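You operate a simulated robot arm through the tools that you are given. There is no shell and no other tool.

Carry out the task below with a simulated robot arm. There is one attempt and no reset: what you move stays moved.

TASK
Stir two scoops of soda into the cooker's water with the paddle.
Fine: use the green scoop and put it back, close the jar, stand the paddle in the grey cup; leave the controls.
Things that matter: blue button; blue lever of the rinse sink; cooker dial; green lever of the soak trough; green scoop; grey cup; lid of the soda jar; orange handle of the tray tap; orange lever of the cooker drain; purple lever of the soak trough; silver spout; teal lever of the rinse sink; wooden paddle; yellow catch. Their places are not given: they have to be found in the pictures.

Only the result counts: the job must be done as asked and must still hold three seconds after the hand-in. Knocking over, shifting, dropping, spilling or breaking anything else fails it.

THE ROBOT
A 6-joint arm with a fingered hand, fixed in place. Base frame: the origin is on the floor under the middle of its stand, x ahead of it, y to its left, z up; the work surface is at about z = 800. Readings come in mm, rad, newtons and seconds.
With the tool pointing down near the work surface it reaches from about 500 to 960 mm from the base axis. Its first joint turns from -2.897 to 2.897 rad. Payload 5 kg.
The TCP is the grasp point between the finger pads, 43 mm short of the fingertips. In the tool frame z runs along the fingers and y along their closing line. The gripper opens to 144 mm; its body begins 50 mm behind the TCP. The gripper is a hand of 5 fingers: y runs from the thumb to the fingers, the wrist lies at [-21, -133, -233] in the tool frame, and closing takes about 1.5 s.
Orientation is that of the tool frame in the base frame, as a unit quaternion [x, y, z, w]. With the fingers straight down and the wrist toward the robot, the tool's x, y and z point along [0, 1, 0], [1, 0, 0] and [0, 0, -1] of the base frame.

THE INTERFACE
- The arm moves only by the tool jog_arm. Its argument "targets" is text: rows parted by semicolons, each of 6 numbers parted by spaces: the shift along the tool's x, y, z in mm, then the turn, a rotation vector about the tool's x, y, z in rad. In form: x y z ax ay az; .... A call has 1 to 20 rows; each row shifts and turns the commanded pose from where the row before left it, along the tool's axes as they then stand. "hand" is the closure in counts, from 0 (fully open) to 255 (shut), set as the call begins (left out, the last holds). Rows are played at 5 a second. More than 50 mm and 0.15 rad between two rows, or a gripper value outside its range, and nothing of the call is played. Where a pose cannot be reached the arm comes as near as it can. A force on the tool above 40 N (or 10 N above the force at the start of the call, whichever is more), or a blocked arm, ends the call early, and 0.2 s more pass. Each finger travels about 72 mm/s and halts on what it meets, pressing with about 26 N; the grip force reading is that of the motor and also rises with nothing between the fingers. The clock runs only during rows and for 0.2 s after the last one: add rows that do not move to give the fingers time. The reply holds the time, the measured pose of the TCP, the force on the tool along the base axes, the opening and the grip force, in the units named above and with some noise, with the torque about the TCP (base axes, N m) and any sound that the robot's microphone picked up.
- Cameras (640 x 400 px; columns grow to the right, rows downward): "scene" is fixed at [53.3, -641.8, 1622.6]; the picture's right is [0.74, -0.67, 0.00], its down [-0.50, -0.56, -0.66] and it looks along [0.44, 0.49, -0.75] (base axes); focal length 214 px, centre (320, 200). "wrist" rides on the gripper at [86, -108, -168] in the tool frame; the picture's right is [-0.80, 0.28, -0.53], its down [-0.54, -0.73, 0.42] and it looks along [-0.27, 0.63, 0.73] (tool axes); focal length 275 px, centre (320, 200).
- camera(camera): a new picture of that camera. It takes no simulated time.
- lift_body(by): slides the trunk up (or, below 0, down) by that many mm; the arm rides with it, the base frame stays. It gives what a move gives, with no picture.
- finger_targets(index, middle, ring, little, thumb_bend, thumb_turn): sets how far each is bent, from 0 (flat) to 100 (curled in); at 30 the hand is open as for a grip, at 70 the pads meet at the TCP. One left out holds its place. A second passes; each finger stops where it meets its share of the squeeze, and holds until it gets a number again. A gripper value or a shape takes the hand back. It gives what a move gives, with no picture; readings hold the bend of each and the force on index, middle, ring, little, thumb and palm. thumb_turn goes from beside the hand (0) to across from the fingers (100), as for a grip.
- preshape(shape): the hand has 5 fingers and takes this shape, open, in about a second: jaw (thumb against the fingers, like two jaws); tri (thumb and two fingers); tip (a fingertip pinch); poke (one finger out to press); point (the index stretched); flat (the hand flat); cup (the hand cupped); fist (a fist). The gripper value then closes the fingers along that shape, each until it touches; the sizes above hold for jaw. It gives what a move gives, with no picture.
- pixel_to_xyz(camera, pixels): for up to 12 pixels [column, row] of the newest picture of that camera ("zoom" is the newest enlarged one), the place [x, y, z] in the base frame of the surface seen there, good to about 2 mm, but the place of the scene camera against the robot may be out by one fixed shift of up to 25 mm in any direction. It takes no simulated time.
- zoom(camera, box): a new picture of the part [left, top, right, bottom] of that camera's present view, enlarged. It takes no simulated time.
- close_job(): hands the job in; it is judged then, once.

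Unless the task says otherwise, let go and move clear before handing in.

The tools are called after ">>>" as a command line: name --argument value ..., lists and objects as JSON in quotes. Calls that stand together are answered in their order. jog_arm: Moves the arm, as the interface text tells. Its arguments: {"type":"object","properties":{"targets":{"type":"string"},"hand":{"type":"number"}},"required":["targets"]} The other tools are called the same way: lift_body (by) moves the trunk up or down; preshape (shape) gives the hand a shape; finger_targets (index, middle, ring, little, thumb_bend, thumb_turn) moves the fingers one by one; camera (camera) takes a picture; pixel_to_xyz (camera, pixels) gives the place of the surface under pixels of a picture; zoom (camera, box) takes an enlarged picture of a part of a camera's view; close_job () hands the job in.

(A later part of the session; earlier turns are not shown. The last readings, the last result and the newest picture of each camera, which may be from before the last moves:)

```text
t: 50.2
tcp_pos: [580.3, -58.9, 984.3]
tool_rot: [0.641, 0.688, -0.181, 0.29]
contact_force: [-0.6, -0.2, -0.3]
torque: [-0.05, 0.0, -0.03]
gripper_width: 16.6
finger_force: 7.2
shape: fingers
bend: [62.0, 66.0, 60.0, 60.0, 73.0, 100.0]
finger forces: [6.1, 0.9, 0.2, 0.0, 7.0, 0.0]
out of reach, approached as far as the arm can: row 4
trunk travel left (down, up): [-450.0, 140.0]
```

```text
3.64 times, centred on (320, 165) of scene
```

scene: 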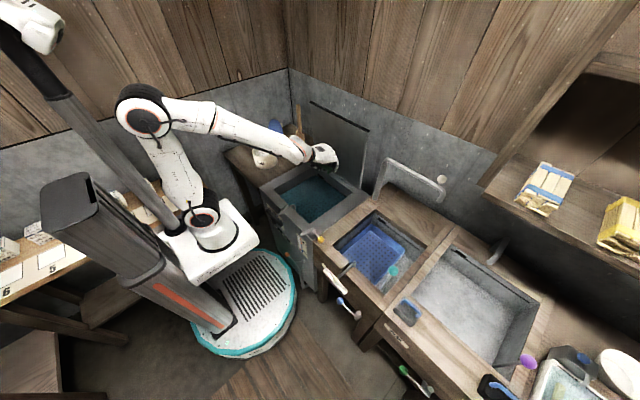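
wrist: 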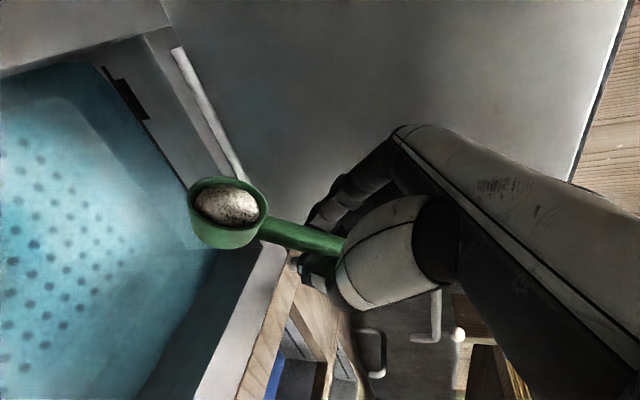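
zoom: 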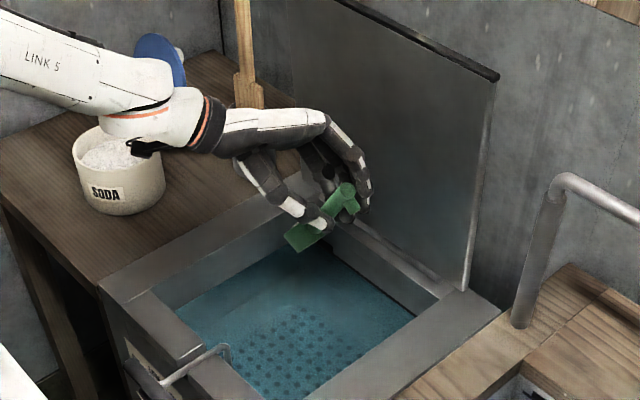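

Tilt is now about 50° and the soda still holds in the bowl. One row hit a reach limit but the pose is fine, so I'll keep tipping.

>>> jog_arm --targets "0 0 0 0 -0.118 -0.0223; 0 0 0 0 -0.118 -0.0223; 0 0 0 0 -0.118 -0.0223; 0 0 0 0 -0.118 -0.0223; 0 0 0 0 0 0"

>>> camera --camera "wrist"

>>> zoom --camera "scene" --box '[260, 110, 380, 220]'

```text
t: 51.4
tcp_pos: [580.9, -58.7, 983.6]
tool_rot: [0.549, 0.629, -0.338, 0.434]
contact_force: [0.2, 0.0, -1.4]
torque: [-0.02, 0.01, -0.04]
gripper_width: 16.9
finger_force: 7.6
shape: fingers
bend: [62.0, 66.0, 60.0, 60.0, 73.0, 100.0]
finger forces: [6.2, 0.9, 0.2, 0.1, 6.8, 0.0]
trunk travel left (down, up): [-450.0, 140.0]
```

```text
taken
```

wrist: 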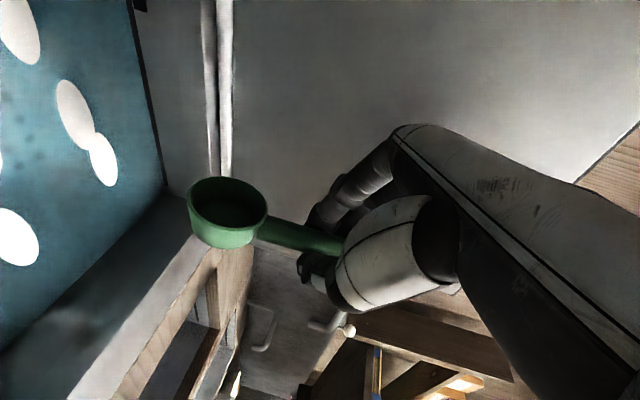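

```text
3.64 times, centred on (320, 165) of scene
```

zoom: 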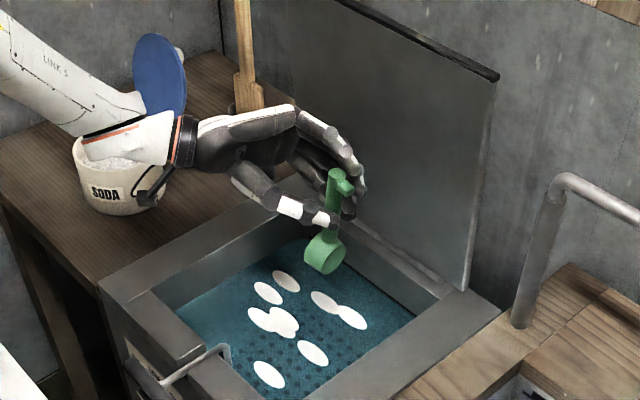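

The soda has dropped into the water as white patches, and the bowl is empty. I'll tip back slightly and take the scoop to its place above the jar for the second scoop.

>>> jog_arm --targets "0 0 0 0 0.0983 0.0186; 0 0 0 0 0.0983 0.0186; 5 -0.5 -11 0 0 0; 10.4 -1 -21.7 0 0 0; 10.4 -1 -21.7 0 0 0; 10.4 -1 -21.7 0 0 0; 10.4 -1 -21.7 0 0 0; 10.4 -1 -21.7 0 0 0; 10.4 -1 -21.7 0 0 0; 10.4 -1 -21.7 0 0 0; 10.4 -1 -21.7 0 0 0; 10.4 -1 -21.7 0 0 0; 10.4 -1 -21.7 0 0 0; 10.4 -1 -21.7 0 0 0; 10.4 -1 -21.7 0 0 0; 10.4 -1 -21.7 0 0 0; 10.4 -1 -21.7 0 0 0; 10.4 -1 -21.7 0 0 0; 5.4 -0.5 -10.7 0 0 0; 0 0 0 0 0 0"

>>> camera --camera "wrist"

>>> zoom --camera "scene" --box '[220, 80, 380, 230]'

```text
t: 55.6
tcp_pos: [500.1, 313.2, 1042.8]
tool_rot: [0.591, 0.659, -0.272, 0.376]
contact_force: [0.1, -0.3, -0.5]
torque: [0.02, -0.05, 0.01]
gripper_width: 16.7
finger_force: 6.5
shape: fingers
bend: [62.0, 66.0, 60.0, 60.0, 73.0, 100.0]
finger forces: [6.0, 0.8, 0.2, 0.1, 6.8, 0.0]
trunk travel left (down, up): [-450.0, 140.0]
```

```text
taken
```

wrist: 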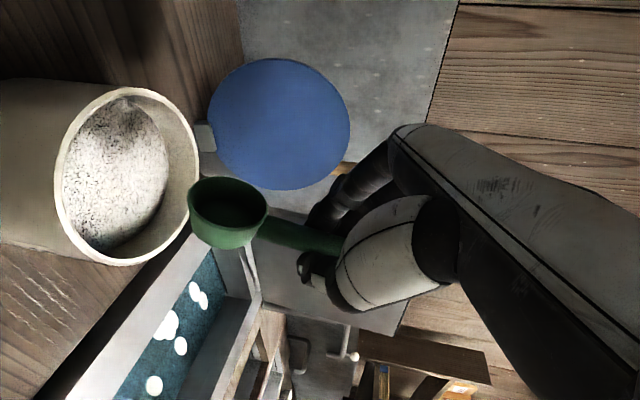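

```text
2.67 times, centred on (300, 155) of scene
```

zoom: 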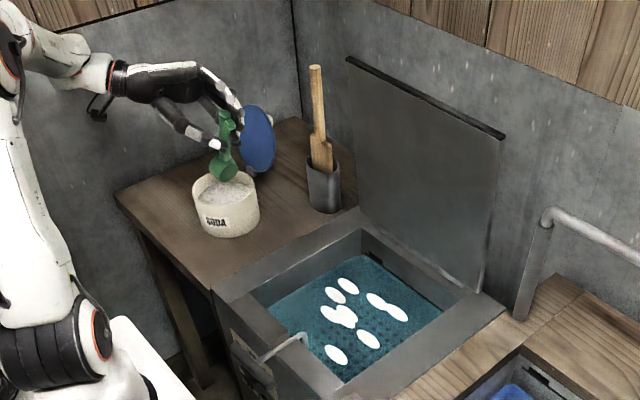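

This is nearly the same pose as before the first scoop. I'll re-measure the bowl to confirm that it hasn't slipped in the grip.

>>> zoom --camera "wrist" --box '[170, 160, 310, 260]'

>>> pixel_to_xyz --camera "zoom" --pixels '[[220, 72], [320, 85], [395, 140], [430, 240], [360, 275], [250, 280], [150, 230], [470, 300], [530, 330], [125, 200]]'

```text
4.00 times, centred on (240, 210) of wrist
```

zoom: 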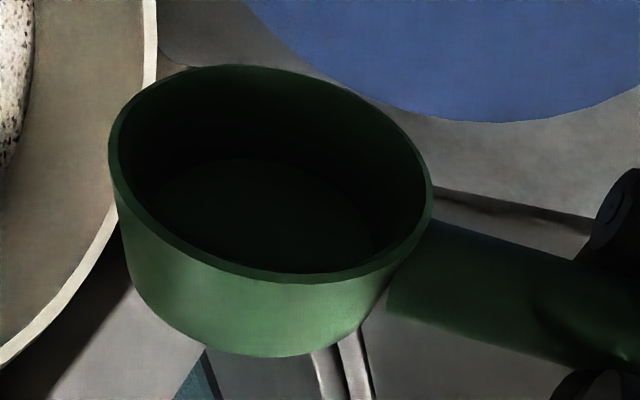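

```text
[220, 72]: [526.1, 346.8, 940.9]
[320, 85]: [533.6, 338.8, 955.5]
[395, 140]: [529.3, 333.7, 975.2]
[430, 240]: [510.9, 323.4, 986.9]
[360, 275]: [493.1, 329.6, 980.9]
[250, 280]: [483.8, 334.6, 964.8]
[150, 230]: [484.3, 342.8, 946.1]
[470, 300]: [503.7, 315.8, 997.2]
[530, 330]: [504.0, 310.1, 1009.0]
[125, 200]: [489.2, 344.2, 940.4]
```

The grip is unchanged: bowl centre (509,337,962), same offset as before. I'll lower into the soda the same way.

>>> jog_arm --targets "11 -1.56 6.9 0 0 0; 11 -1.56 6.9 0 0 0; 11 -1.56 6.9 0 0 0; 11 -1.56 6.9 0 0 0; 11 -1.56 6.9 0 0 0; 11 -1.56 6.9 0 0 0; 11 -1.56 6.9 0 0 0; 11 -1.56 6.9 0 0 0; 0 0 0 0 0 0"

>>> camera --camera "wrist"

```text
t: 57.6
tcp_pos: [497.4, 317.3, 938.9]
tool_rot: [0.591, 0.66, -0.273, 0.376]
contact_force: [-0.4, 1.1, 0.1]
torque: [-0.01, 0.0, 0.01]
gripper_width: 16.7
finger_force: 7.1
shape: fingers
bend: [62.0, 66.0, 60.0, 60.0, 73.0, 100.0]
finger forces: [6.0, 0.7, 0.3, 0.1, 6.9, 0.0]
trunk travel left (down, up): [-450.0, 140.0]
```

```text
taken
```

wrist: 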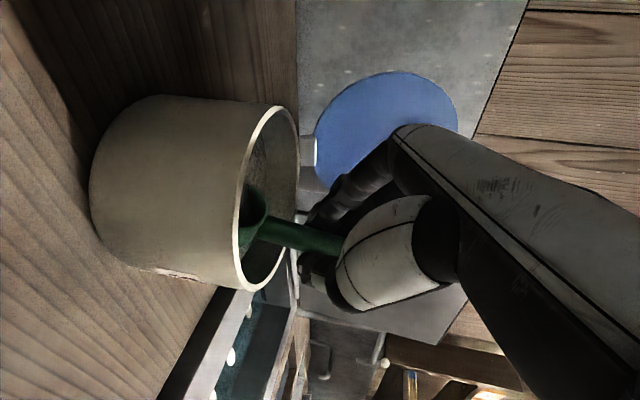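

The bowl is in the soda with no contact force. I'll repeat the same sweep, levelling while rising out of the jar.

>>> jog_arm --targets "-4.1 -0.87 4.6 0 0.0885 0.0167; -4.5 -0.8 4.2 0 0.0885 0.0167; -4.2 -0.45 2.4 0 0.0786 0.0149; -4.4 -0.4 2.0 0 0.0786 0.0149; -4.2 -0.3 1.6 0 0.0836 0.0158; -4.3 -0.24 1.2 0 0.0836 0.0158; -5.1 -0.2 1.0 0 0.0983 0.0186; -5.2 -0.1 0.4 0 0.0983 0.0186; -4.3 -0.1 0.4 0 0.1229 0.0233; -4.3 0 -0.2 0 0.1229 0.0233; -1.6 0.2 -1.2 0 0.0934 0.0177; -1.5 0.22 -1.4 0 0.0934 0.0177; 1.5 1.4 -7.7 0 0 0; 1.9 1.8 -9.6 0 0 0; 1.9 1.8 -9.6 0 0 0; 1.9 1.8 -9.6 0 0 0; 0 0 0 0 0 0"

>>> camera --camera "wrist"

>>> zoom --camera "wrist" --box '[120, 160, 320, 360]'

>>> pixel_to_xyz --camera "zoom" --pixels '[[240, 50], [330, 55], [410, 100], [460, 140], [420, 180], [340, 180], [250, 130], [360, 110]]'

```text
t: 61.2
tcp_pos: [496.3, 264.7, 989.4]
tool_rot: [0.709, 0.694, 0.125, -0.009]
contact_force: [-0.3, -0.3, -0.2]
torque: [-0.02, -0.03, 0.0]
gripper_width: 16.7
finger_force: 7.3
shape: fingers
bend: [62.0, 66.0, 60.0, 60.0, 73.0, 100.0]
finger forces: [6.2, 0.7, 0.3, 0.0, 6.9, 0.0]
trunk travel left (down, up): [-450.0, 140.0]
```

```text
taken
```

wrist: 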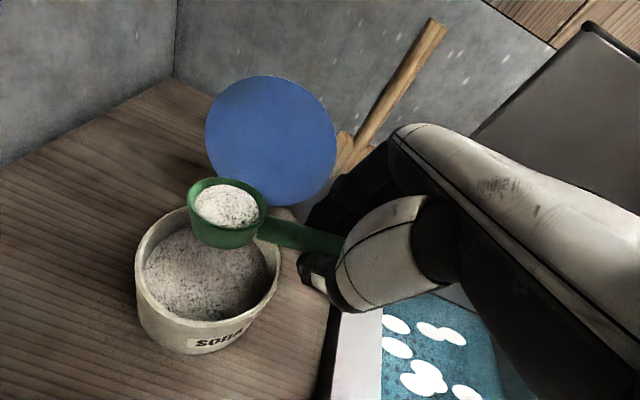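

```text
2.00 times, centred on (220, 260) of wrist
```

zoom: 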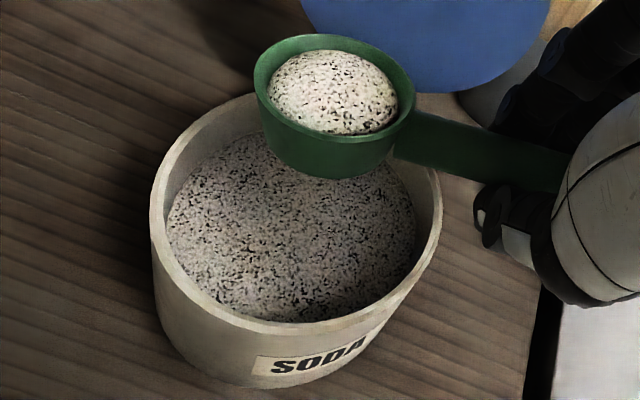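

```text
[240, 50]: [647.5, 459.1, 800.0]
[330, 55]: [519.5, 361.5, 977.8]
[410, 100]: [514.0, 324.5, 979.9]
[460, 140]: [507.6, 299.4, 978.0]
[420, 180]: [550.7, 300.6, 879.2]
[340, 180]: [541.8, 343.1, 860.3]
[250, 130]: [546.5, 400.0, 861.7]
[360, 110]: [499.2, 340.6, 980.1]
```

The second scoop is full and level. I'll carry it over the water by the same path.

>>> jog_arm --targets "-10 3 -1.4 0 0 0; -10 3 -1.4 0 0 0; -19.9 6 -2.8 0 0 0; -19.9 6 -2.8 0 0 0; -19.9 6 -2.8 0 0 0; -19.9 6 -2.8 0 0 0; -19.9 6 -2.8 0 0 0; -19.9 6 -2.8 0 0 0; -19.9 6 -2.8 0 0 0; -19.9 6 -2.8 0 0 0; -19.9 6 -2.8 0 0 0; -19.9 6 -2.8 0 0 0; -19.9 6 -2.8 0 0 0; -19.9 6 -2.8 0 0 0; -19.9 6 -2.8 0 0 0; -19.9 6 -2.8 0 0 0; -10 3 -1.4 0 0 0; -10 3 -1.4 0 0 0; 0 0 0 0 0 0"

>>> camera --camera "wrist"

```text
t: 65.2
tcp_pos: [583.6, -59.5, 987.6]
tool_rot: [0.709, 0.694, 0.124, -0.008]
contact_force: [0.2, 0.7, -1.6]
torque: [-0.03, -0.01, -0.02]
gripper_width: 16.4
finger_force: 6.6
shape: fingers
bend: [62.0, 67.0, 60.0, 60.0, 73.0, 100.0]
finger forces: [6.1, 0.6, 0.2, 0.0, 6.8, 0.0]
trunk travel left (down, up): [-450.0, 140.0]
```

```text
taken
```

wrist: 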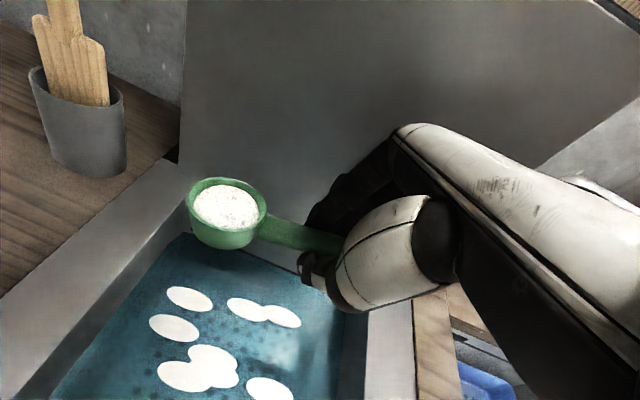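

The scoop is over the opening with the first soda patches visible below. Now I'll tip it out in the same way.

>>> jog_arm --targets "0 0 0 0 -0.118 -0.0223; 0 0 0 0 -0.118 -0.0223; 0 0 0 0 -0.118 -0.0223; 0 0 0 0 -0.118 -0.0223; 0 0 0 0 -0.118 -0.0223; 0 0 0 0 -0.118 -0.0223; 0 0 0 0 -0.118 -0.0223; 0 0 0 0 -0.118 -0.0223; 0 0 0 0 -0.118 -0.0223; 0 0 0 0 -0.118 -0.0223; 0 0 0 0 -0.118 -0.0223; 0 0 0 0 -0.118 -0.0223; 0 0 0 0 0 0; 0 0 0 0 0 0"

>>> camera --camera "wrist"

>>> zoom --camera "scene" --box '[260, 110, 380, 220]'

```text
t: 68.2
tcp_pos: [580.7, -59.0, 985.7]
tool_rot: [0.542, 0.629, -0.348, 0.435]
contact_force: [0.3, 0.4, -0.3]
torque: [0.03, 0.01, -0.01]
gripper_width: 16.3
finger_force: 6.8
shape: fingers
bend: [62.0, 67.0, 60.0, 60.0, 73.0, 100.0]
finger forces: [6.1, 0.6, 0.3, 0.0, 6.6, 0.1]
out of reach, approached as far as the arm can: row 4
trunk travel left (down, up): [-450.0, 140.0]
```

```text
taken
```

wrist: 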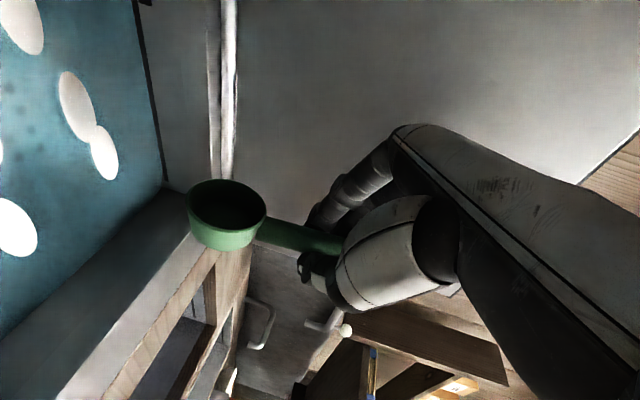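

```text
3.64 times, centred on (320, 165) of scene
```

zoom: 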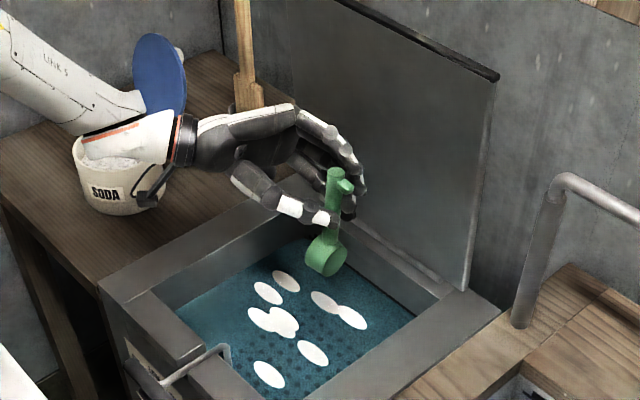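

The bowl emptied again, so both scoops are in the water. Now I'll take the scoop back toward its place: first to about (503,199), then pitch it level.

>>> jog_arm --targets "2.5 -1.2 -10 0 0 0; 4.9 -2.4 -20.2 0 0 0; 4.9 -2.4 -20.2 0 0 0; 4.9 -2.4 -20.2 0 0 0; 4.9 -2.4 -20.2 0 0 0; 4.9 -2.4 -20.2 0 0 0; 4.9 -2.4 -20.2 0 0 0; 4.9 -2.4 -20.2 0 0 0; 4.9 -2.4 -20.2 0 0 0; 4.9 -2.4 -20.2 0 0 0; 4.9 -2.4 -20.2 0 0 0; 4.9 -2.4 -20.2 0 0 0; 4.9 -2.4 -20.2 0 0 0; 2.4 -1.2 -10.2 0 0 0; 0 0 0 0 0 0"

>>> jog_arm --targets "0 0 0 0 0.1153 0.0218; 0 0 0 0 0.1153 0.0218; 0 0 0 0 0.1153 0.0218; 0 0 0 0 0.1153 0.0218; 0 0 0 0 0.1153 0.0218; 0 0 0 0 0.1153 0.0218; 0 0 0 0 0.1153 0.0218; 0 0 0 0 0.1153 0.0218; 0 0 0 0 0.1153 0.0218; 0 0 0 0 0.1153 0.0218; 0 0 0 0 0.1153 0.0218; 0 0 0 0 0 0"

>>> camera --camera "wrist"

>>> zoom --camera "scene" --box '[220, 80, 380, 230]'

```text
t: 71.4
tcp_pos: [502.1, 197.6, 1025.6]
tool_rot: [0.543, 0.629, -0.348, 0.435]
contact_force: [-0.3, 1.1, 0.3]
torque: [0.01, 0.01, -0.01]
gripper_width: 16.2
finger_force: 6.7
shape: fingers
bend: [62.0, 67.0, 60.0, 60.0, 73.0, 100.0]
finger forces: [6.0, 0.5, 0.4, 0.1, 6.5, 0.0]
trunk travel left (down, up): [-450.0, 140.0]
```

```text
t: 74.0
tcp_pos: [502.7, 198.1, 1024.9]
tool_rot: [0.709, 0.7, 0.092, 0.013]
contact_force: [-0.7, -0.3, -0.6]
torque: [0.0, -0.01, -0.02]
gripper_width: 16.5
finger_force: 6.9
shape: fingers
bend: [62.0, 67.0, 60.0, 60.0, 73.0, 100.0]
finger forces: [6.1, 0.6, 0.2, 0.0, 6.6, 0.0]
trunk travel left (down, up): [-450.0, 140.0]
```

```text
taken
```

wrist: 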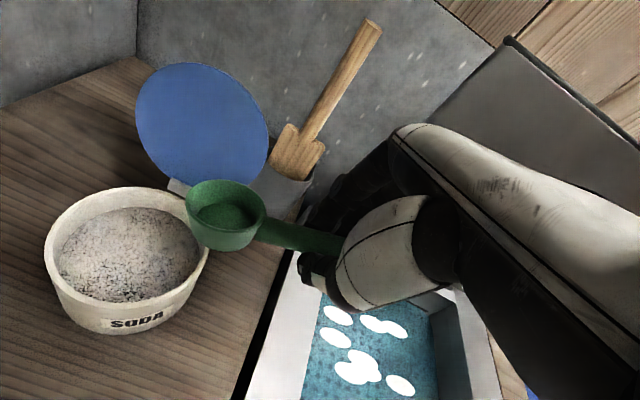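

```text
2.67 times, centred on (300, 155) of scene
```

zoom: 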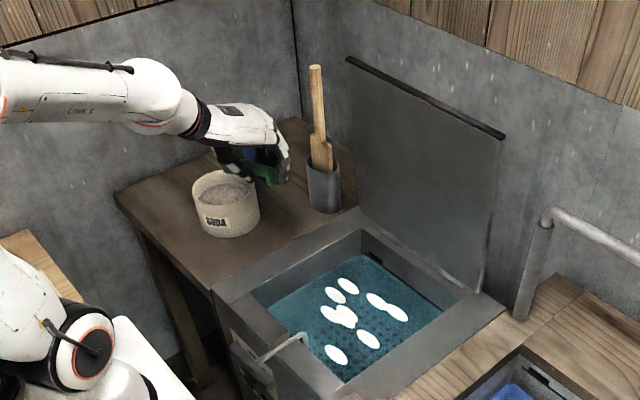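

The scoop is empty and nearly level. I'll measure its handle direction, then make the quarter turn so the handle lies along x again.

>>> zoom --camera "wrist" --box '[170, 160, 350, 270]'

>>> pixel_to_xyz --camera "zoom" --pixels '[[60, 110], [110, 75], [180, 72], [270, 105], [330, 165], [330, 205], [270, 230], [160, 220], [80, 170], [380, 225], [470, 250], [560, 275]]'

>>> jog_arm --targets "0 0 0 -0.0126 -0.0165 0.1105; 0 0 0 -0.0126 -0.0165 0.1105; 0 0 0 -0.0126 -0.0165 0.1105; 0 0 0 -0.0126 -0.0165 0.1105; 0 0 0 -0.0126 -0.0165 0.1105; 0 0 0 -0.0126 -0.0165 0.1105; 0 0 0 -0.0126 -0.0165 0.1105; 0 0 0 -0.0126 -0.0165 0.1105; 0 0 0 -0.0126 -0.0165 0.1105; 0 0 0 -0.0126 -0.0165 0.1105; 0 0 0 -0.0126 -0.0165 0.1105; 0 0 0 -0.0126 -0.0165 0.1105; 0 0 0 -0.0126 -0.0165 0.1105; 0 0 0 -0.0126 -0.0165 0.1105; 0 0 0 0 0 0"

>>> camera --camera "wrist"

```text
3.56 times, centred on (260, 215) of wrist
```

zoom: 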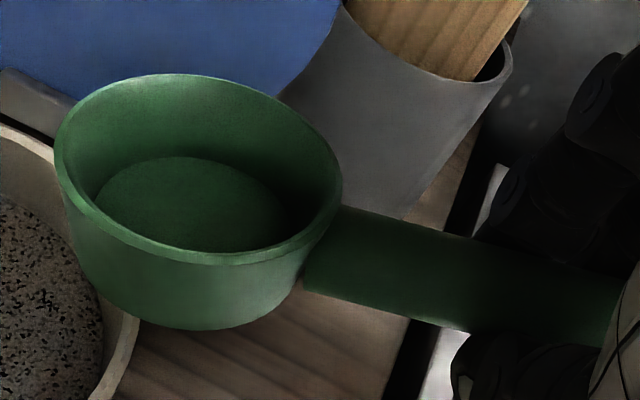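

```text
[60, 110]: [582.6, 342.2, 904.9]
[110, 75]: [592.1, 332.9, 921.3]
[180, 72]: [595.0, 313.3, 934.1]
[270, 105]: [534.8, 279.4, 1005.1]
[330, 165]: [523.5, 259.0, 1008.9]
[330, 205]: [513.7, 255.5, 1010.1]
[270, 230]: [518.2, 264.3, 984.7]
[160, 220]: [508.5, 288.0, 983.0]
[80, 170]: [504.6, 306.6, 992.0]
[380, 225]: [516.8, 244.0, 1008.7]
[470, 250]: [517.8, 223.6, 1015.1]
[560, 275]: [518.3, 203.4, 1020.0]
```

```text
t: 77.2
tcp_pos: [502.2, 198.9, 1026.1]
tool_rot: [0.996, -0.008, 0.056, 0.076]
contact_force: [-0.2, 0.4, 0.0]
torque: [0.0, 0.06, -0.05]
gripper_width: 16.2
finger_force: 7.0
shape: fingers
bend: [62.0, 67.0, 60.0, 60.0, 73.0, 100.0]
finger forces: [6.1, 0.3, 0.4, 0.0, 6.5, 0.1]
trunk travel left (down, up): [-450.0, 140.0]
```

```text
taken
```

wrist: 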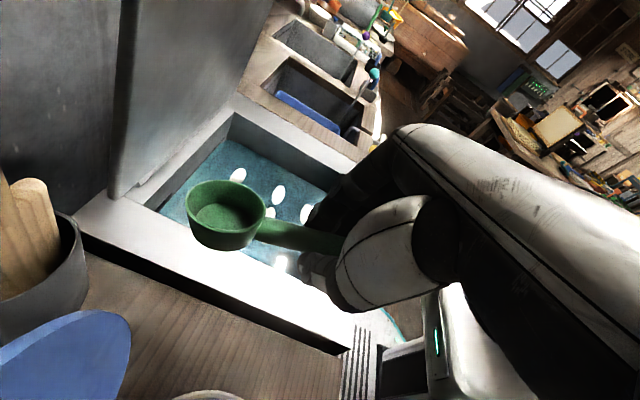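

The handle now points along x. I'll measure the bowl and handle in this pose for the set-down.

>>> zoom --camera "wrist" --box '[170, 160, 350, 270]'

>>> pixel_to_xyz --camera "zoom" --pixels '[[62, 130], [100, 85], [180, 77], [270, 105], [325, 155], [337, 190], [315, 230], [250, 258], [170, 250], [90, 205], [400, 230], [500, 255]]'

```text
3.56 times, centred on (260, 215) of wrist
```

zoom: 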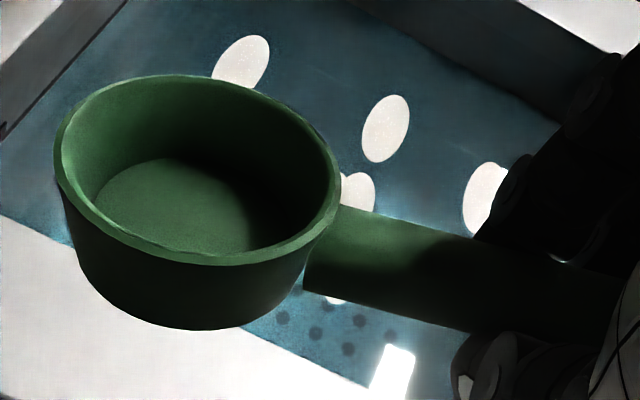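

```text
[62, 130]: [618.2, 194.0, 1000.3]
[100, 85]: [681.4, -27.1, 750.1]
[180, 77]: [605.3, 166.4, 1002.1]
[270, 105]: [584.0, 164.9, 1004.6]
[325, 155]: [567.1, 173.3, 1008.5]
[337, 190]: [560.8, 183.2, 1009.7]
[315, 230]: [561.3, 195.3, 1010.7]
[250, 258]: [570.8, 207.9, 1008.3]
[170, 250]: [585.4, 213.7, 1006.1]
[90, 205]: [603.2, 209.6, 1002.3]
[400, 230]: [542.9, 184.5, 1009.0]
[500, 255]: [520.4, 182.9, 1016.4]
```

The bowl centre is 87 mm ahead, 10 mm right and 21 mm below the TCP, 10° nose-down and otherwise level. I'll move over its old spot and add a little nose-up tilt.

>>> jog_arm --targets "-10.5 -7.2 13.8 0 0 0; -10.5 -7.2 13.8 0 0 0; -10.5 -7.2 13.8 0 0 0; -10.5 -7.2 13.8 0 0 0; -10.5 -7.2 13.8 0 0 0; -10.5 -7.2 13.8 0 0 0; -10.5 -7.2 13.8 0 0 0; -10.5 -7.2 13.8 0 0 0; 0 0 0 0 0.05 0.0093; 0 0 0 0 0.05 0.0093; 0 0 0 0 0 0"

>>> camera --camera "wrist"

>>> zoom --camera "scene" --box '[240, 110, 310, 190]'

>>> zoom --camera "wrist" --box '[170, 160, 350, 270]'

>>> pixel_to_xyz --camera "zoom" --pixels '[[62, 130], [180, 77], [270, 105], [325, 155], [337, 190], [315, 230], [250, 258], [170, 250], [90, 205], [400, 230], [500, 255], [65, 180]]'

```text
t: 79.6
tcp_pos: [432.3, 240.2, 901.7]
tool_rot: [0.991, -0.014, 0.106, 0.075]
contact_force: [0.0, 1.2, -1.0]
torque: [-0.02, 0.02, -0.01]
gripper_width: 16.2
finger_force: 6.8
shape: fingers
bend: [62.0, 67.0, 60.0, 60.0, 73.0, 100.0]
finger forces: [6.1, 0.5, 0.4, 0.1, 6.5, 0.0]
trunk travel left (down, up): [-450.0, 140.0]
```

```text
taken
```

wrist: 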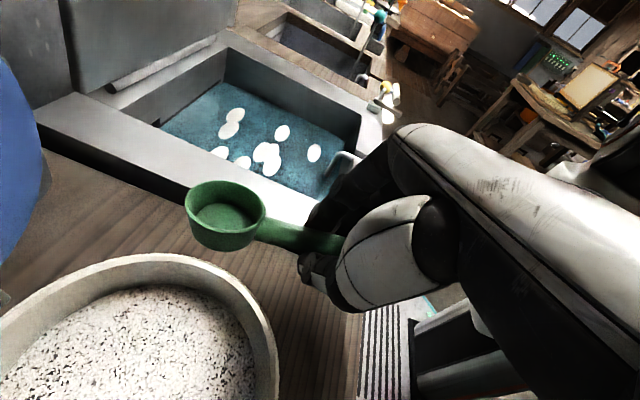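

```text
5.00 times, centred on (275, 150) of scene
```

zoom: 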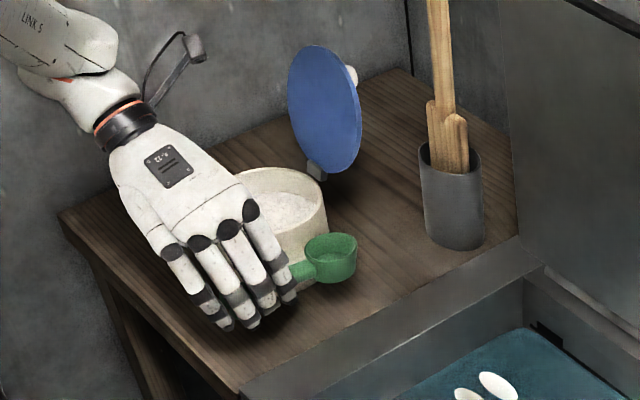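

```text
3.56 times, centred on (260, 215) of wrist
```

zoom: 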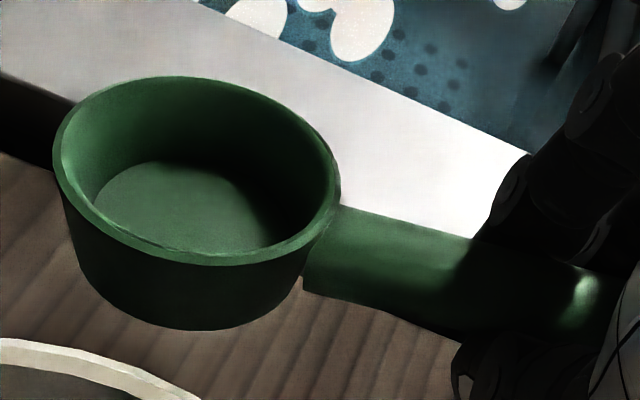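

```text
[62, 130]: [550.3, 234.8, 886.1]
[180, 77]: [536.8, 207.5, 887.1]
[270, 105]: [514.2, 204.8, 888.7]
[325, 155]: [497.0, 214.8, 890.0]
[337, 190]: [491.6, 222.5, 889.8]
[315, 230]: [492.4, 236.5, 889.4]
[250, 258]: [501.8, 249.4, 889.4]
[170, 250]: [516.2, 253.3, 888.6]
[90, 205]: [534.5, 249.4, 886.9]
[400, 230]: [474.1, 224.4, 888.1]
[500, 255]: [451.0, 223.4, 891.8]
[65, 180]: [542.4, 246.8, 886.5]
```

The bowl is level over its old spot, centred at (521,229) with its bottom about 53 mm above the table. I'll lower it gently to just above the surface.

>>> jog_arm --targets "-2.1 -1.5 9.6 0 0 0; -2.1 -1.5 9.6 0 0 0; -2.1 -1.5 9.6 0 0 0; -2.1 -1.5 9.6 0 0 0; -1.3 -0.9 5.8 0 0 0; -0.8 -0.6 3.8 0 0 0; 0 0 0 0 0 0"

>>> zoom --camera "wrist" --box '[170, 160, 350, 270]'

>>> pixel_to_xyz --camera "zoom" --pixels '[[62, 130], [180, 77], [270, 105], [325, 155], [337, 190], [315, 230], [250, 258], [170, 250], [90, 205], [400, 230], [500, 255], [30, 300]]'

>>> zoom --camera "scene" --box '[240, 110, 310, 190]'

```text
t: 81.2
tcp_pos: [434.4, 240.1, 850.1]
tool_rot: [0.991, -0.014, 0.106, 0.075]
contact_force: [-0.4, -0.6, 0.1]
torque: [0.01, 0.04, 0.03]
gripper_width: 16.3
finger_force: 6.5
shape: fingers
bend: [62.0, 67.0, 60.0, 60.0, 73.0, 100.0]
finger forces: [5.9, 0.6, 0.5, 0.0, 6.3, 0.0]
trunk travel left (down, up): [-450.0, 140.0]
```

```text
3.56 times, centred on (260, 215) of wrist
```

zoom: 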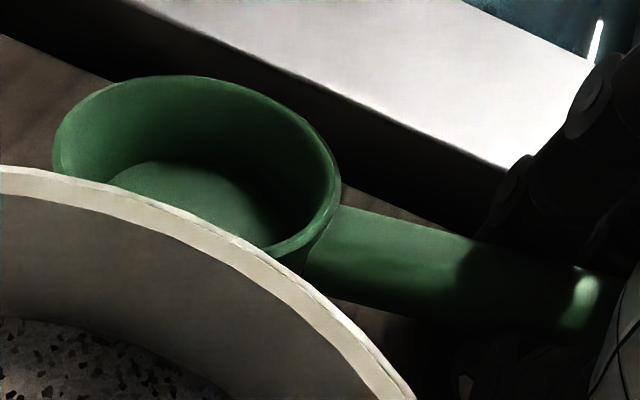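

```text
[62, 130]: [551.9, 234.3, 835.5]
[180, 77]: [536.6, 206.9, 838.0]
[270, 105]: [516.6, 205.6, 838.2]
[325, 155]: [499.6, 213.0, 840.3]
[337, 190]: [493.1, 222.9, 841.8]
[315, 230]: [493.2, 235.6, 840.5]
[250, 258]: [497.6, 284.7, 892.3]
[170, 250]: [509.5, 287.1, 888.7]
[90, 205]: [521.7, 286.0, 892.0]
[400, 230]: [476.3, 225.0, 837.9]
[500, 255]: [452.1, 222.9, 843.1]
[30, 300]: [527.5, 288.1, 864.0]
```

```text
5.00 times, centred on (275, 150) of scene
```

zoom: 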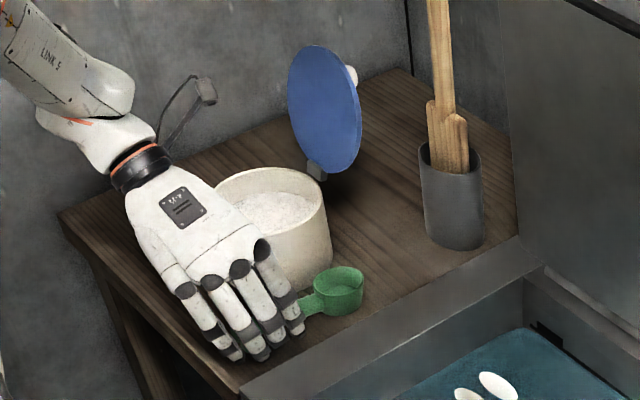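

The bowl is about 3 mm above the table. I'll lower 2 mm more and release by easing the thumb first.

>>> jog_arm --targets "-0.4 -0.3 2.0 0 0 0; 0 0 0 0 0 0"

>>> finger_targets --thumb_bend 67

>>> finger_targets --index 58 --middle 58 --ring 57 --little 57 --thumb_bend 58

>>> zoom --camera "wrist" --box '[170, 160, 350, 270]'

>>> zoom --camera "scene" --box '[240, 110, 310, 190]'

```text
t: 81.8
tcp_pos: [433.3, 240.1, 848.0]
tool_rot: [0.991, -0.015, 0.106, 0.076]
contact_force: [-0.3, 0.9, 0.7]
torque: [-0.03, -0.02, 0.01]
gripper_width: 16.2
finger_force: 6.9
shape: fingers
bend: [62.0, 67.0, 60.0, 60.0, 73.0, 100.0]
finger forces: [6.0, 0.5, 0.4, 0.1, 6.4, 0.1]
trunk travel left (down, up): [-450.0, 140.0]
```

```text
t: 82.8
tcp_pos: [432.8, 238.3, 848.8]
tool_rot: [0.992, -0.014, 0.105, 0.075]
contact_force: [0.1, -0.7, -0.7]
torque: [0.0, -0.01, -0.01]
gripper_width: 20.4
finger_force: 1.4
shape: fingers
bend: [66.0, 67.0, 60.0, 60.0, 67.0, 100.0]
finger forces: [0.5, 0.1, 0.1, 0.1, 1.0, 0.0]
trunk travel left (down, up): [-450.0, 140.0]
```

```text
t: 83.8
tcp_pos: [432.5, 240.1, 850.5]
tool_rot: [0.991, -0.013, 0.107, 0.075]
contact_force: [-1.4, -2.6, 22.8]
torque: [0.31, 0.0, 0.04]
gripper_width: 40.2
finger_force: 12.7
shape: fingers
bend: [57.0, 57.0, 56.0, 56.0, 63.0, 100.0]
finger forces: [0.0, 0.0, 0.0, 0.0, 23.6, 0.1]
trunk travel left (down, up): [-450.0, 140.0]
```

```text
3.56 times, centred on (260, 215) of wrist
```

zoom: 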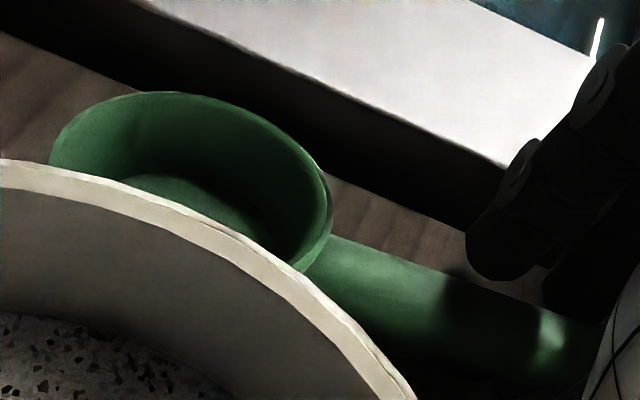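

```text
5.00 times, centred on (275, 150) of scene
```

zoom: 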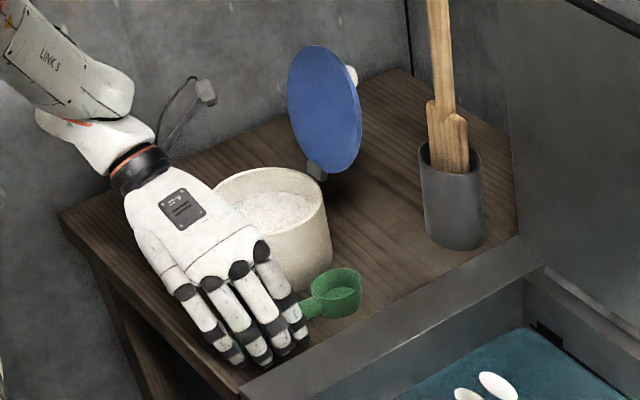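

The thumb tip now presses the table at 23 N, because it reaches lower as it straightens. I'll raise straight up a few millimetres to relieve it.

>>> jog_arm --targets "0.6 0.45 -2.9 0 0 0; 0.6 0.45 -2.9 0 0 0; 0.6 0.45 -2.9 0 0 0; 0 0 0 0 0 0"

>>> zoom --camera "wrist" --box '[170, 160, 350, 270]'

>>> pixel_to_xyz --camera "zoom" --pixels '[[60, 130], [150, 95], [250, 115], [310, 165], [330, 210], [310, 255], [200, 200], [400, 260], [500, 300], [560, 330]]'

```text
t: 84.8
tcp_pos: [431.7, 239.6, 856.1]
tool_rot: [0.991, -0.014, 0.106, 0.075]
contact_force: [-0.5, -0.2, 0.1]
torque: [0.03, -0.01, 0.01]
gripper_width: 52.3
finger_force: 0.1
shape: fingers
bend: [57.0, 57.0, 56.0, 56.0, 57.0, 100.0]
finger forces: [0.0, 0.0, 0.0, 0.0, 0.0, 0.1]
trunk travel left (down, up): [-450.0, 140.0]
```

```text
3.56 times, centred on (260, 215) of wrist
```

zoom: 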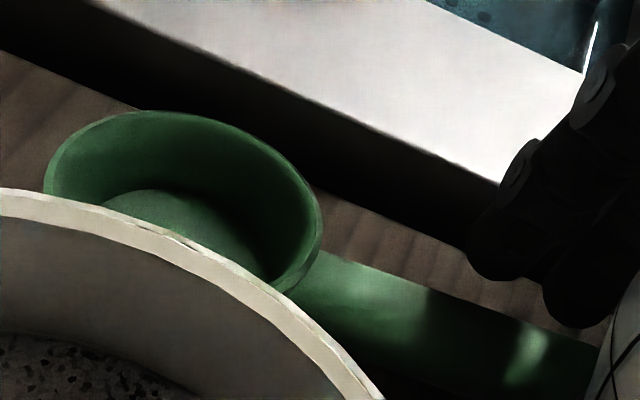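

```text
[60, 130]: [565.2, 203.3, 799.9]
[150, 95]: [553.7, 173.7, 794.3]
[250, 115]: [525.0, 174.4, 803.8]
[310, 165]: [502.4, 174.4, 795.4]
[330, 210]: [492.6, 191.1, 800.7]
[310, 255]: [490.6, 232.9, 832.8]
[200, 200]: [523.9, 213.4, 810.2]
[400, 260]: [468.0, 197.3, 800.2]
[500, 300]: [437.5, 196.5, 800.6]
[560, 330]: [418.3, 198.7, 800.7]
```

The scoop is released and upright, rim at z≈833. I'll lift the hand straight up, clear of it.

>>> jog_arm --targets "2 1.4 -9 0 0 0; 3.84 2.64 -17.5 0 0 0; 3.84 2.64 -17.5 0 0 0; 3.84 2.64 -17.5 0 0 0; 3.84 2.64 -17.5 0 0 0; 3.84 2.64 -17.5 0 0 0; 3.84 2.64 -17.5 0 0 0; 3.84 2.64 -17.5 0 0 0; 0 0 0 0 0 0"

>>> camera --camera "wrist"

>>> zoom --camera "scene" --box '[230, 90, 320, 190]'

```text
t: 86.8
tcp_pos: [431.7, 240.5, 993.3]
tool_rot: [0.991, -0.014, 0.106, 0.075]
contact_force: [0.9, -0.5, 1.0]
torque: [0.03, -0.02, -0.02]
gripper_width: 52.6
finger_force: 0.1
shape: fingers
bend: [57.0, 57.0, 56.0, 56.0, 57.0, 100.0]
finger forces: [0.0, 0.0, 0.0, 0.0, 0.0, 0.0]
trunk travel left (down, up): [-450.0, 140.0]
```

```text
taken
```

wrist: 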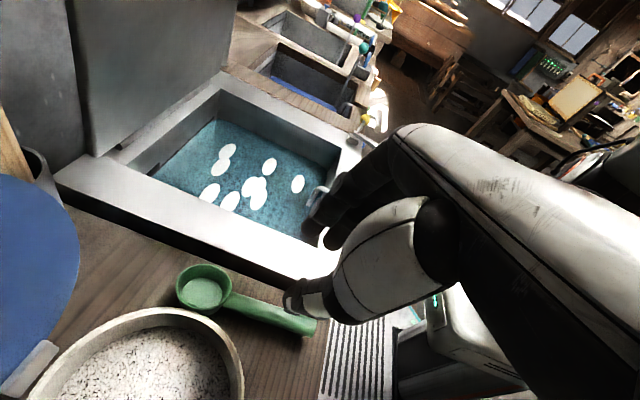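

```text
4.00 times, centred on (275, 140) of scene
```

zoom: 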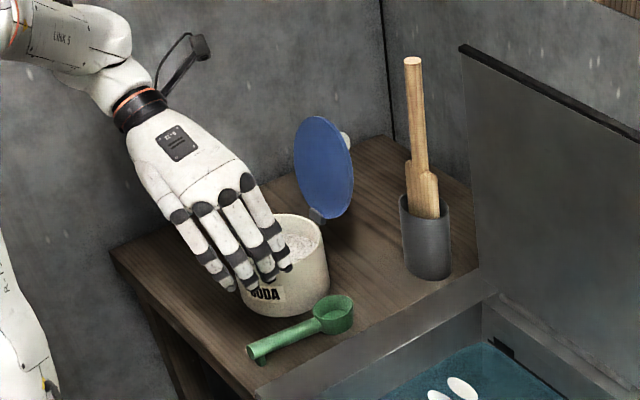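

The scoop is back in its spot. I'll verify its position, then measure the lid and its hinge for closing.

>>> pixel_to_xyz --camera "wrist" --pixels '[[203, 293], [255, 307], [285, 318], [312, 327], [178, 290], [225, 280], [203, 266]]'

>>> zoom --camera "scene" --box '[250, 100, 310, 160]'

>>> pixel_to_xyz --camera "zoom" --pixels '[[335, 130], [312, 50], [370, 150], [345, 235], [295, 160], [280, 100], [385, 75], [370, 95], [320, 260], [300, 280], [240, 270], [395, 80]]'

```text
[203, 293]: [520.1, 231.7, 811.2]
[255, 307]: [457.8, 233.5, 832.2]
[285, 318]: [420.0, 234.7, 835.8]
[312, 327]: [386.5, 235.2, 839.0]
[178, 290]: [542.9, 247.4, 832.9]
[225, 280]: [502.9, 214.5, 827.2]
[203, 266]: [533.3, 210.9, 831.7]
```

```text
6.67 times, centred on (280, 130) of scene
```

zoom: 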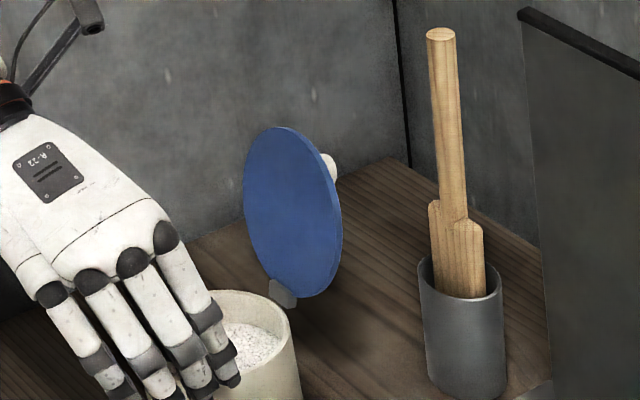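

```text
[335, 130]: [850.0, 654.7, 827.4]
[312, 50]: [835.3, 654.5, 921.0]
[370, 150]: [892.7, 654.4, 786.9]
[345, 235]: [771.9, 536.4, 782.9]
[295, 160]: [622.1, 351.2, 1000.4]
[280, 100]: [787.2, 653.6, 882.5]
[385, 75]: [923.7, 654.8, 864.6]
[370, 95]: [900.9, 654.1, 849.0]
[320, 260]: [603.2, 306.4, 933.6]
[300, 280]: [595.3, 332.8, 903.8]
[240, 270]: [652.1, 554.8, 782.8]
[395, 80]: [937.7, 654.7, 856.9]
```

The scoop is back within a few millimetres: handle end (386.5,235), bowl (520,232). The lid leans back about 16° from a hinge near (583,349,897), with its top at z≈1035 and a knob near (645,352,1009). I'll move clear, turn the hand to its starting orientation, and take a pointing shape to push the lid.

>>> jog_arm --targets "18.2 8.5 -13.1 0 0 0; 18.2 8.5 -13.1 0 0 0; 18.2 8.5 -13.1 0 0 0; 18.2 8.5 -13.1 0 0 0; 18.2 8.5 -13.1 0 0 0; 18.2 8.5 -13.1 0 0 0; 0 0 0 0 0 0"

>>> jog_arm --targets "0 0 0 0.0204 -0.0035 -0.1136; 0 0 0 0.0204 -0.0035 -0.1136; 0 0 0 0.0204 -0.0035 -0.1136; 0 0 0 0.0204 -0.0035 -0.1136; 0 0 0 0.0204 -0.0035 -0.1136; 0 0 0 0.0204 -0.0035 -0.1136; 0 0 0 0.0204 -0.0035 -0.1136; 0 0 0 0.0204 -0.0035 -0.1136; 0 0 0 0.0204 -0.0035 -0.1136; 0 0 0 0.0204 -0.0035 -0.1136; 0 0 0 0.0204 -0.0035 -0.1136; 0 0 0 0.0204 -0.0035 -0.1136; 0 0 0 0.0204 -0.0035 -0.1136; 0 0 0 0.0204 -0.0035 -0.1136; 0 0 0 0 0 0"

>>> preshape --shape "point"

>>> camera --camera "wrist"

>>> camera --camera "scene"

```text
t: 88.4
tcp_pos: [520.4, 200.1, 1099.3]
tool_rot: [0.991, -0.014, 0.105, 0.075]
contact_force: [-0.8, 0.4, 0.0]
torque: [0.01, 0.0, 0.0]
gripper_width: 52.5
finger_force: 0.0
shape: fingers
bend: [57.0, 57.0, 56.0, 56.0, 57.0, 100.0]
finger forces: [0.1, 0.1, 0.0, 0.0, 0.0, 0.1]
trunk travel left (down, up): [-450.0, 140.0]
```

```text
t: 91.6
tcp_pos: [520.2, 200.7, 1098.8]
tool_rot: [0.706, 0.708, 0.0, -0.001]
contact_force: [0.7, 0.3, -0.1]
torque: [0.01, 0.0, 0.01]
gripper_width: 52.5
finger_force: 0.1
shape: fingers
bend: [57.0, 57.0, 56.0, 56.0, 57.0, 100.0]
finger forces: [0.0, 0.1, 0.0, 0.1, 0.1, 0.1]
trunk travel left (down, up): [-450.0, 140.0]
```

```text
t: 92.5
tcp_pos: [520.6, 199.5, 1099.4]
tool_rot: [0.707, 0.707, 0.0, 0.0]
contact_force: [-0.4, -0.7, -0.3]
torque: [0.02, 0.03, -0.02]
gripper_width: 136.3
finger_force: 0.1
shape: point
bend: [19.0, 100.0, 100.0, 100.0, 98.0, 88.0]
finger forces: [0.1, 0.0, 0.0, 0.0, 0.1, 0.1]
trunk travel left (down, up): [-450.0, 140.0]
```

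```text
taken
```

wrist: 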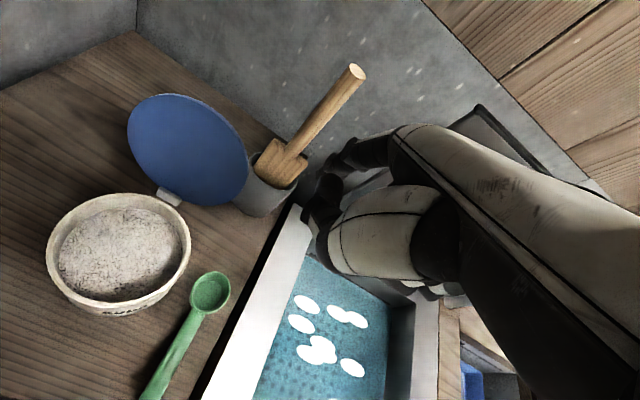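

```text
taken
```

scene: 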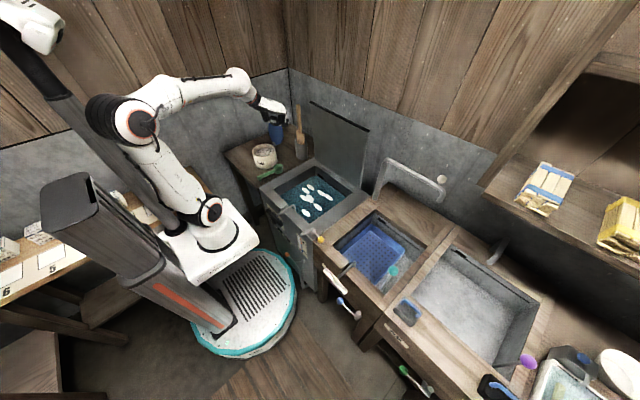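

The hand is in its starting orientation and pointing. I'll find the index fingertip.

>>> zoom --camera "wrist" --box '[270, 110, 450, 300]'

>>> pixel_to_xyz --camera "zoom" --pixels '[[200, 195], [180, 240], [205, 280], [290, 155], [330, 130], [240, 200], [400, 200], [420, 340], [260, 170], [330, 250]]'

>>> zoom --camera "scene" --box '[220, 60, 320, 150]'

>>> pixel_to_xyz --camera "zoom" --pixels '[[360, 260], [370, 230], [400, 250], [420, 270], [440, 260], [400, 220], [350, 280], [380, 290]]'

```text
2.11 times, centred on (360, 205) of wrist
```

zoom: 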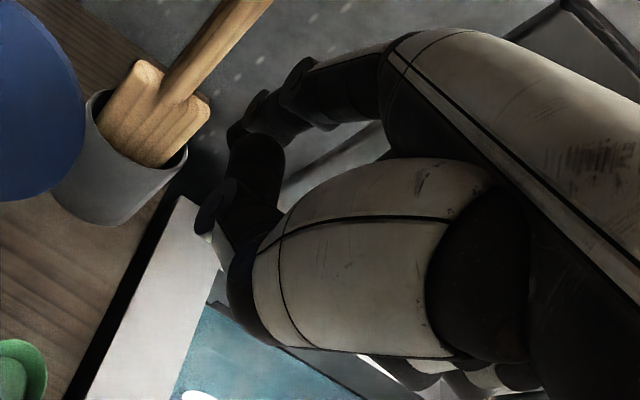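

```text
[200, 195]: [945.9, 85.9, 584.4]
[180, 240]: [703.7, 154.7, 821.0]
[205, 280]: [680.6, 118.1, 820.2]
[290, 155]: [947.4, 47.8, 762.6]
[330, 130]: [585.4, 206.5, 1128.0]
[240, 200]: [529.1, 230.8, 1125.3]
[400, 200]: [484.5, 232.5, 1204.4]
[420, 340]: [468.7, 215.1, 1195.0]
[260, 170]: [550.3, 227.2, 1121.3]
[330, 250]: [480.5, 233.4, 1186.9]
```

```text
4.44 times, centred on (270, 105) of scene
```

zoom: 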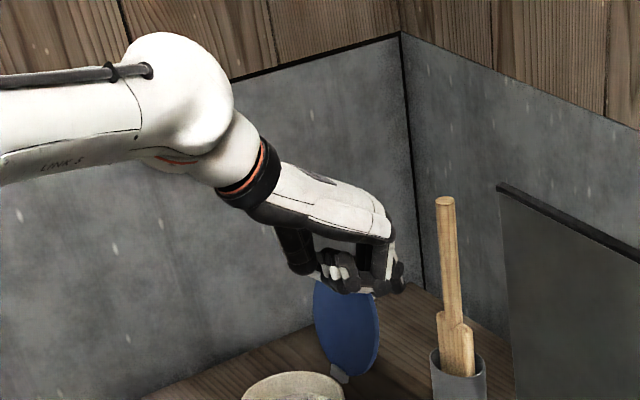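

```text
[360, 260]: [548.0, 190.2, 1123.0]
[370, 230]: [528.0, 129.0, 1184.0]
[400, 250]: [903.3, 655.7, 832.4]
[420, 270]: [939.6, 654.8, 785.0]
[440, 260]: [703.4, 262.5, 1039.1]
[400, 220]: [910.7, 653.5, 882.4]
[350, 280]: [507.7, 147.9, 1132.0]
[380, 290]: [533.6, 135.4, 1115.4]
```

The stretched index runs to about zoom pixel (240,130). I'll measure along it in a fresh wrist zoom.

>>> zoom --camera "wrist" --box '[300, 110, 400, 210]'

>>> pixel_to_xyz --camera "zoom" --pixels '[[165, 150], [190, 145], [230, 110], [300, 90], [350, 85], [420, 70], [150, 130], [200, 100], [130, 170], [110, 250], [90, 300], [180, 180]]'

```text
4.00 times, centred on (350, 160) of wrist
```

zoom: 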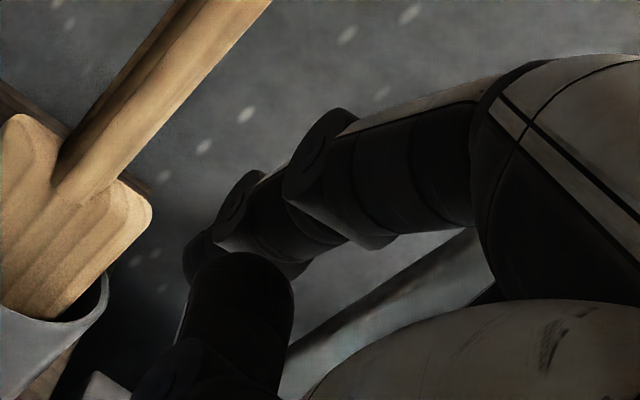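

```text
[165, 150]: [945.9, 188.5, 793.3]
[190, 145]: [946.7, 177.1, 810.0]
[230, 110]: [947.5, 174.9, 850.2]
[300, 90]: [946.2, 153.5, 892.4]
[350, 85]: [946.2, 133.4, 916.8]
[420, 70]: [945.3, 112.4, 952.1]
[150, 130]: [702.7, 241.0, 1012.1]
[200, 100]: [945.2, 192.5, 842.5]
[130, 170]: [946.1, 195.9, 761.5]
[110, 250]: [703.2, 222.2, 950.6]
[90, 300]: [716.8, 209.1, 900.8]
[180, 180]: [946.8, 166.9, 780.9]
```

>>> pixel_to_xyz --camera "zoom" --pixels '[[195, 255], [190, 240], [235, 200], [240, 230], [310, 150], [320, 180], [270, 220], [420, 130], [450, 180], [300, 265], [240, 290], [220, 340]]'

```text
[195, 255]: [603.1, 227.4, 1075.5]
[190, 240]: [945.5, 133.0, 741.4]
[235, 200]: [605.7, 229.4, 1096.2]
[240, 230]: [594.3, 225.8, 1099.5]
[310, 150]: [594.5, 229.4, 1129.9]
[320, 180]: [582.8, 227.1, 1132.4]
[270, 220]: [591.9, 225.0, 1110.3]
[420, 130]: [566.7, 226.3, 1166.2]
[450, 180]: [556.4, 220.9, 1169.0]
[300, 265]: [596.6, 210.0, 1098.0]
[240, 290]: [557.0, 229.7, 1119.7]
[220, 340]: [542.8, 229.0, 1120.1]
```

The index tip is at tool offset of about (+82 in x, +20 in y, −33 in z), slanting outward, which suits hooking behind the lid. I'll measure the lid's edges and knob from this view.

>>> zoom --camera "wrist" --box '[110, 70, 290, 220]'

>>> pixel_to_xyz --camera "zoom" --pixels '[[180, 88], [250, 92], [330, 110], [100, 110], [75, 160], [120, 300], [250, 400], [340, 440], [440, 400], [470, 300], [420, 190], [250, 250]]'

```text
2.67 times, centred on (200, 145) of wrist
```

zoom: 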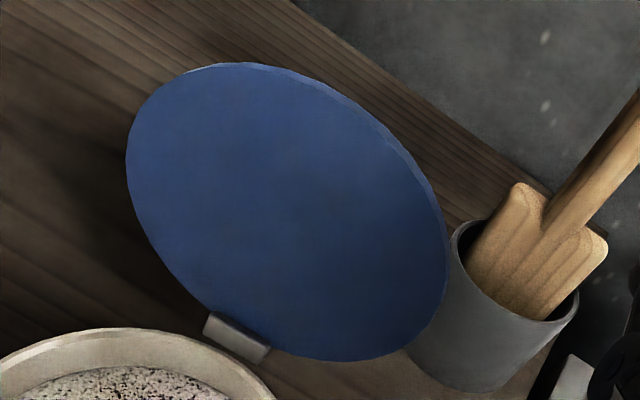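

```text
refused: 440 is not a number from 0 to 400
```

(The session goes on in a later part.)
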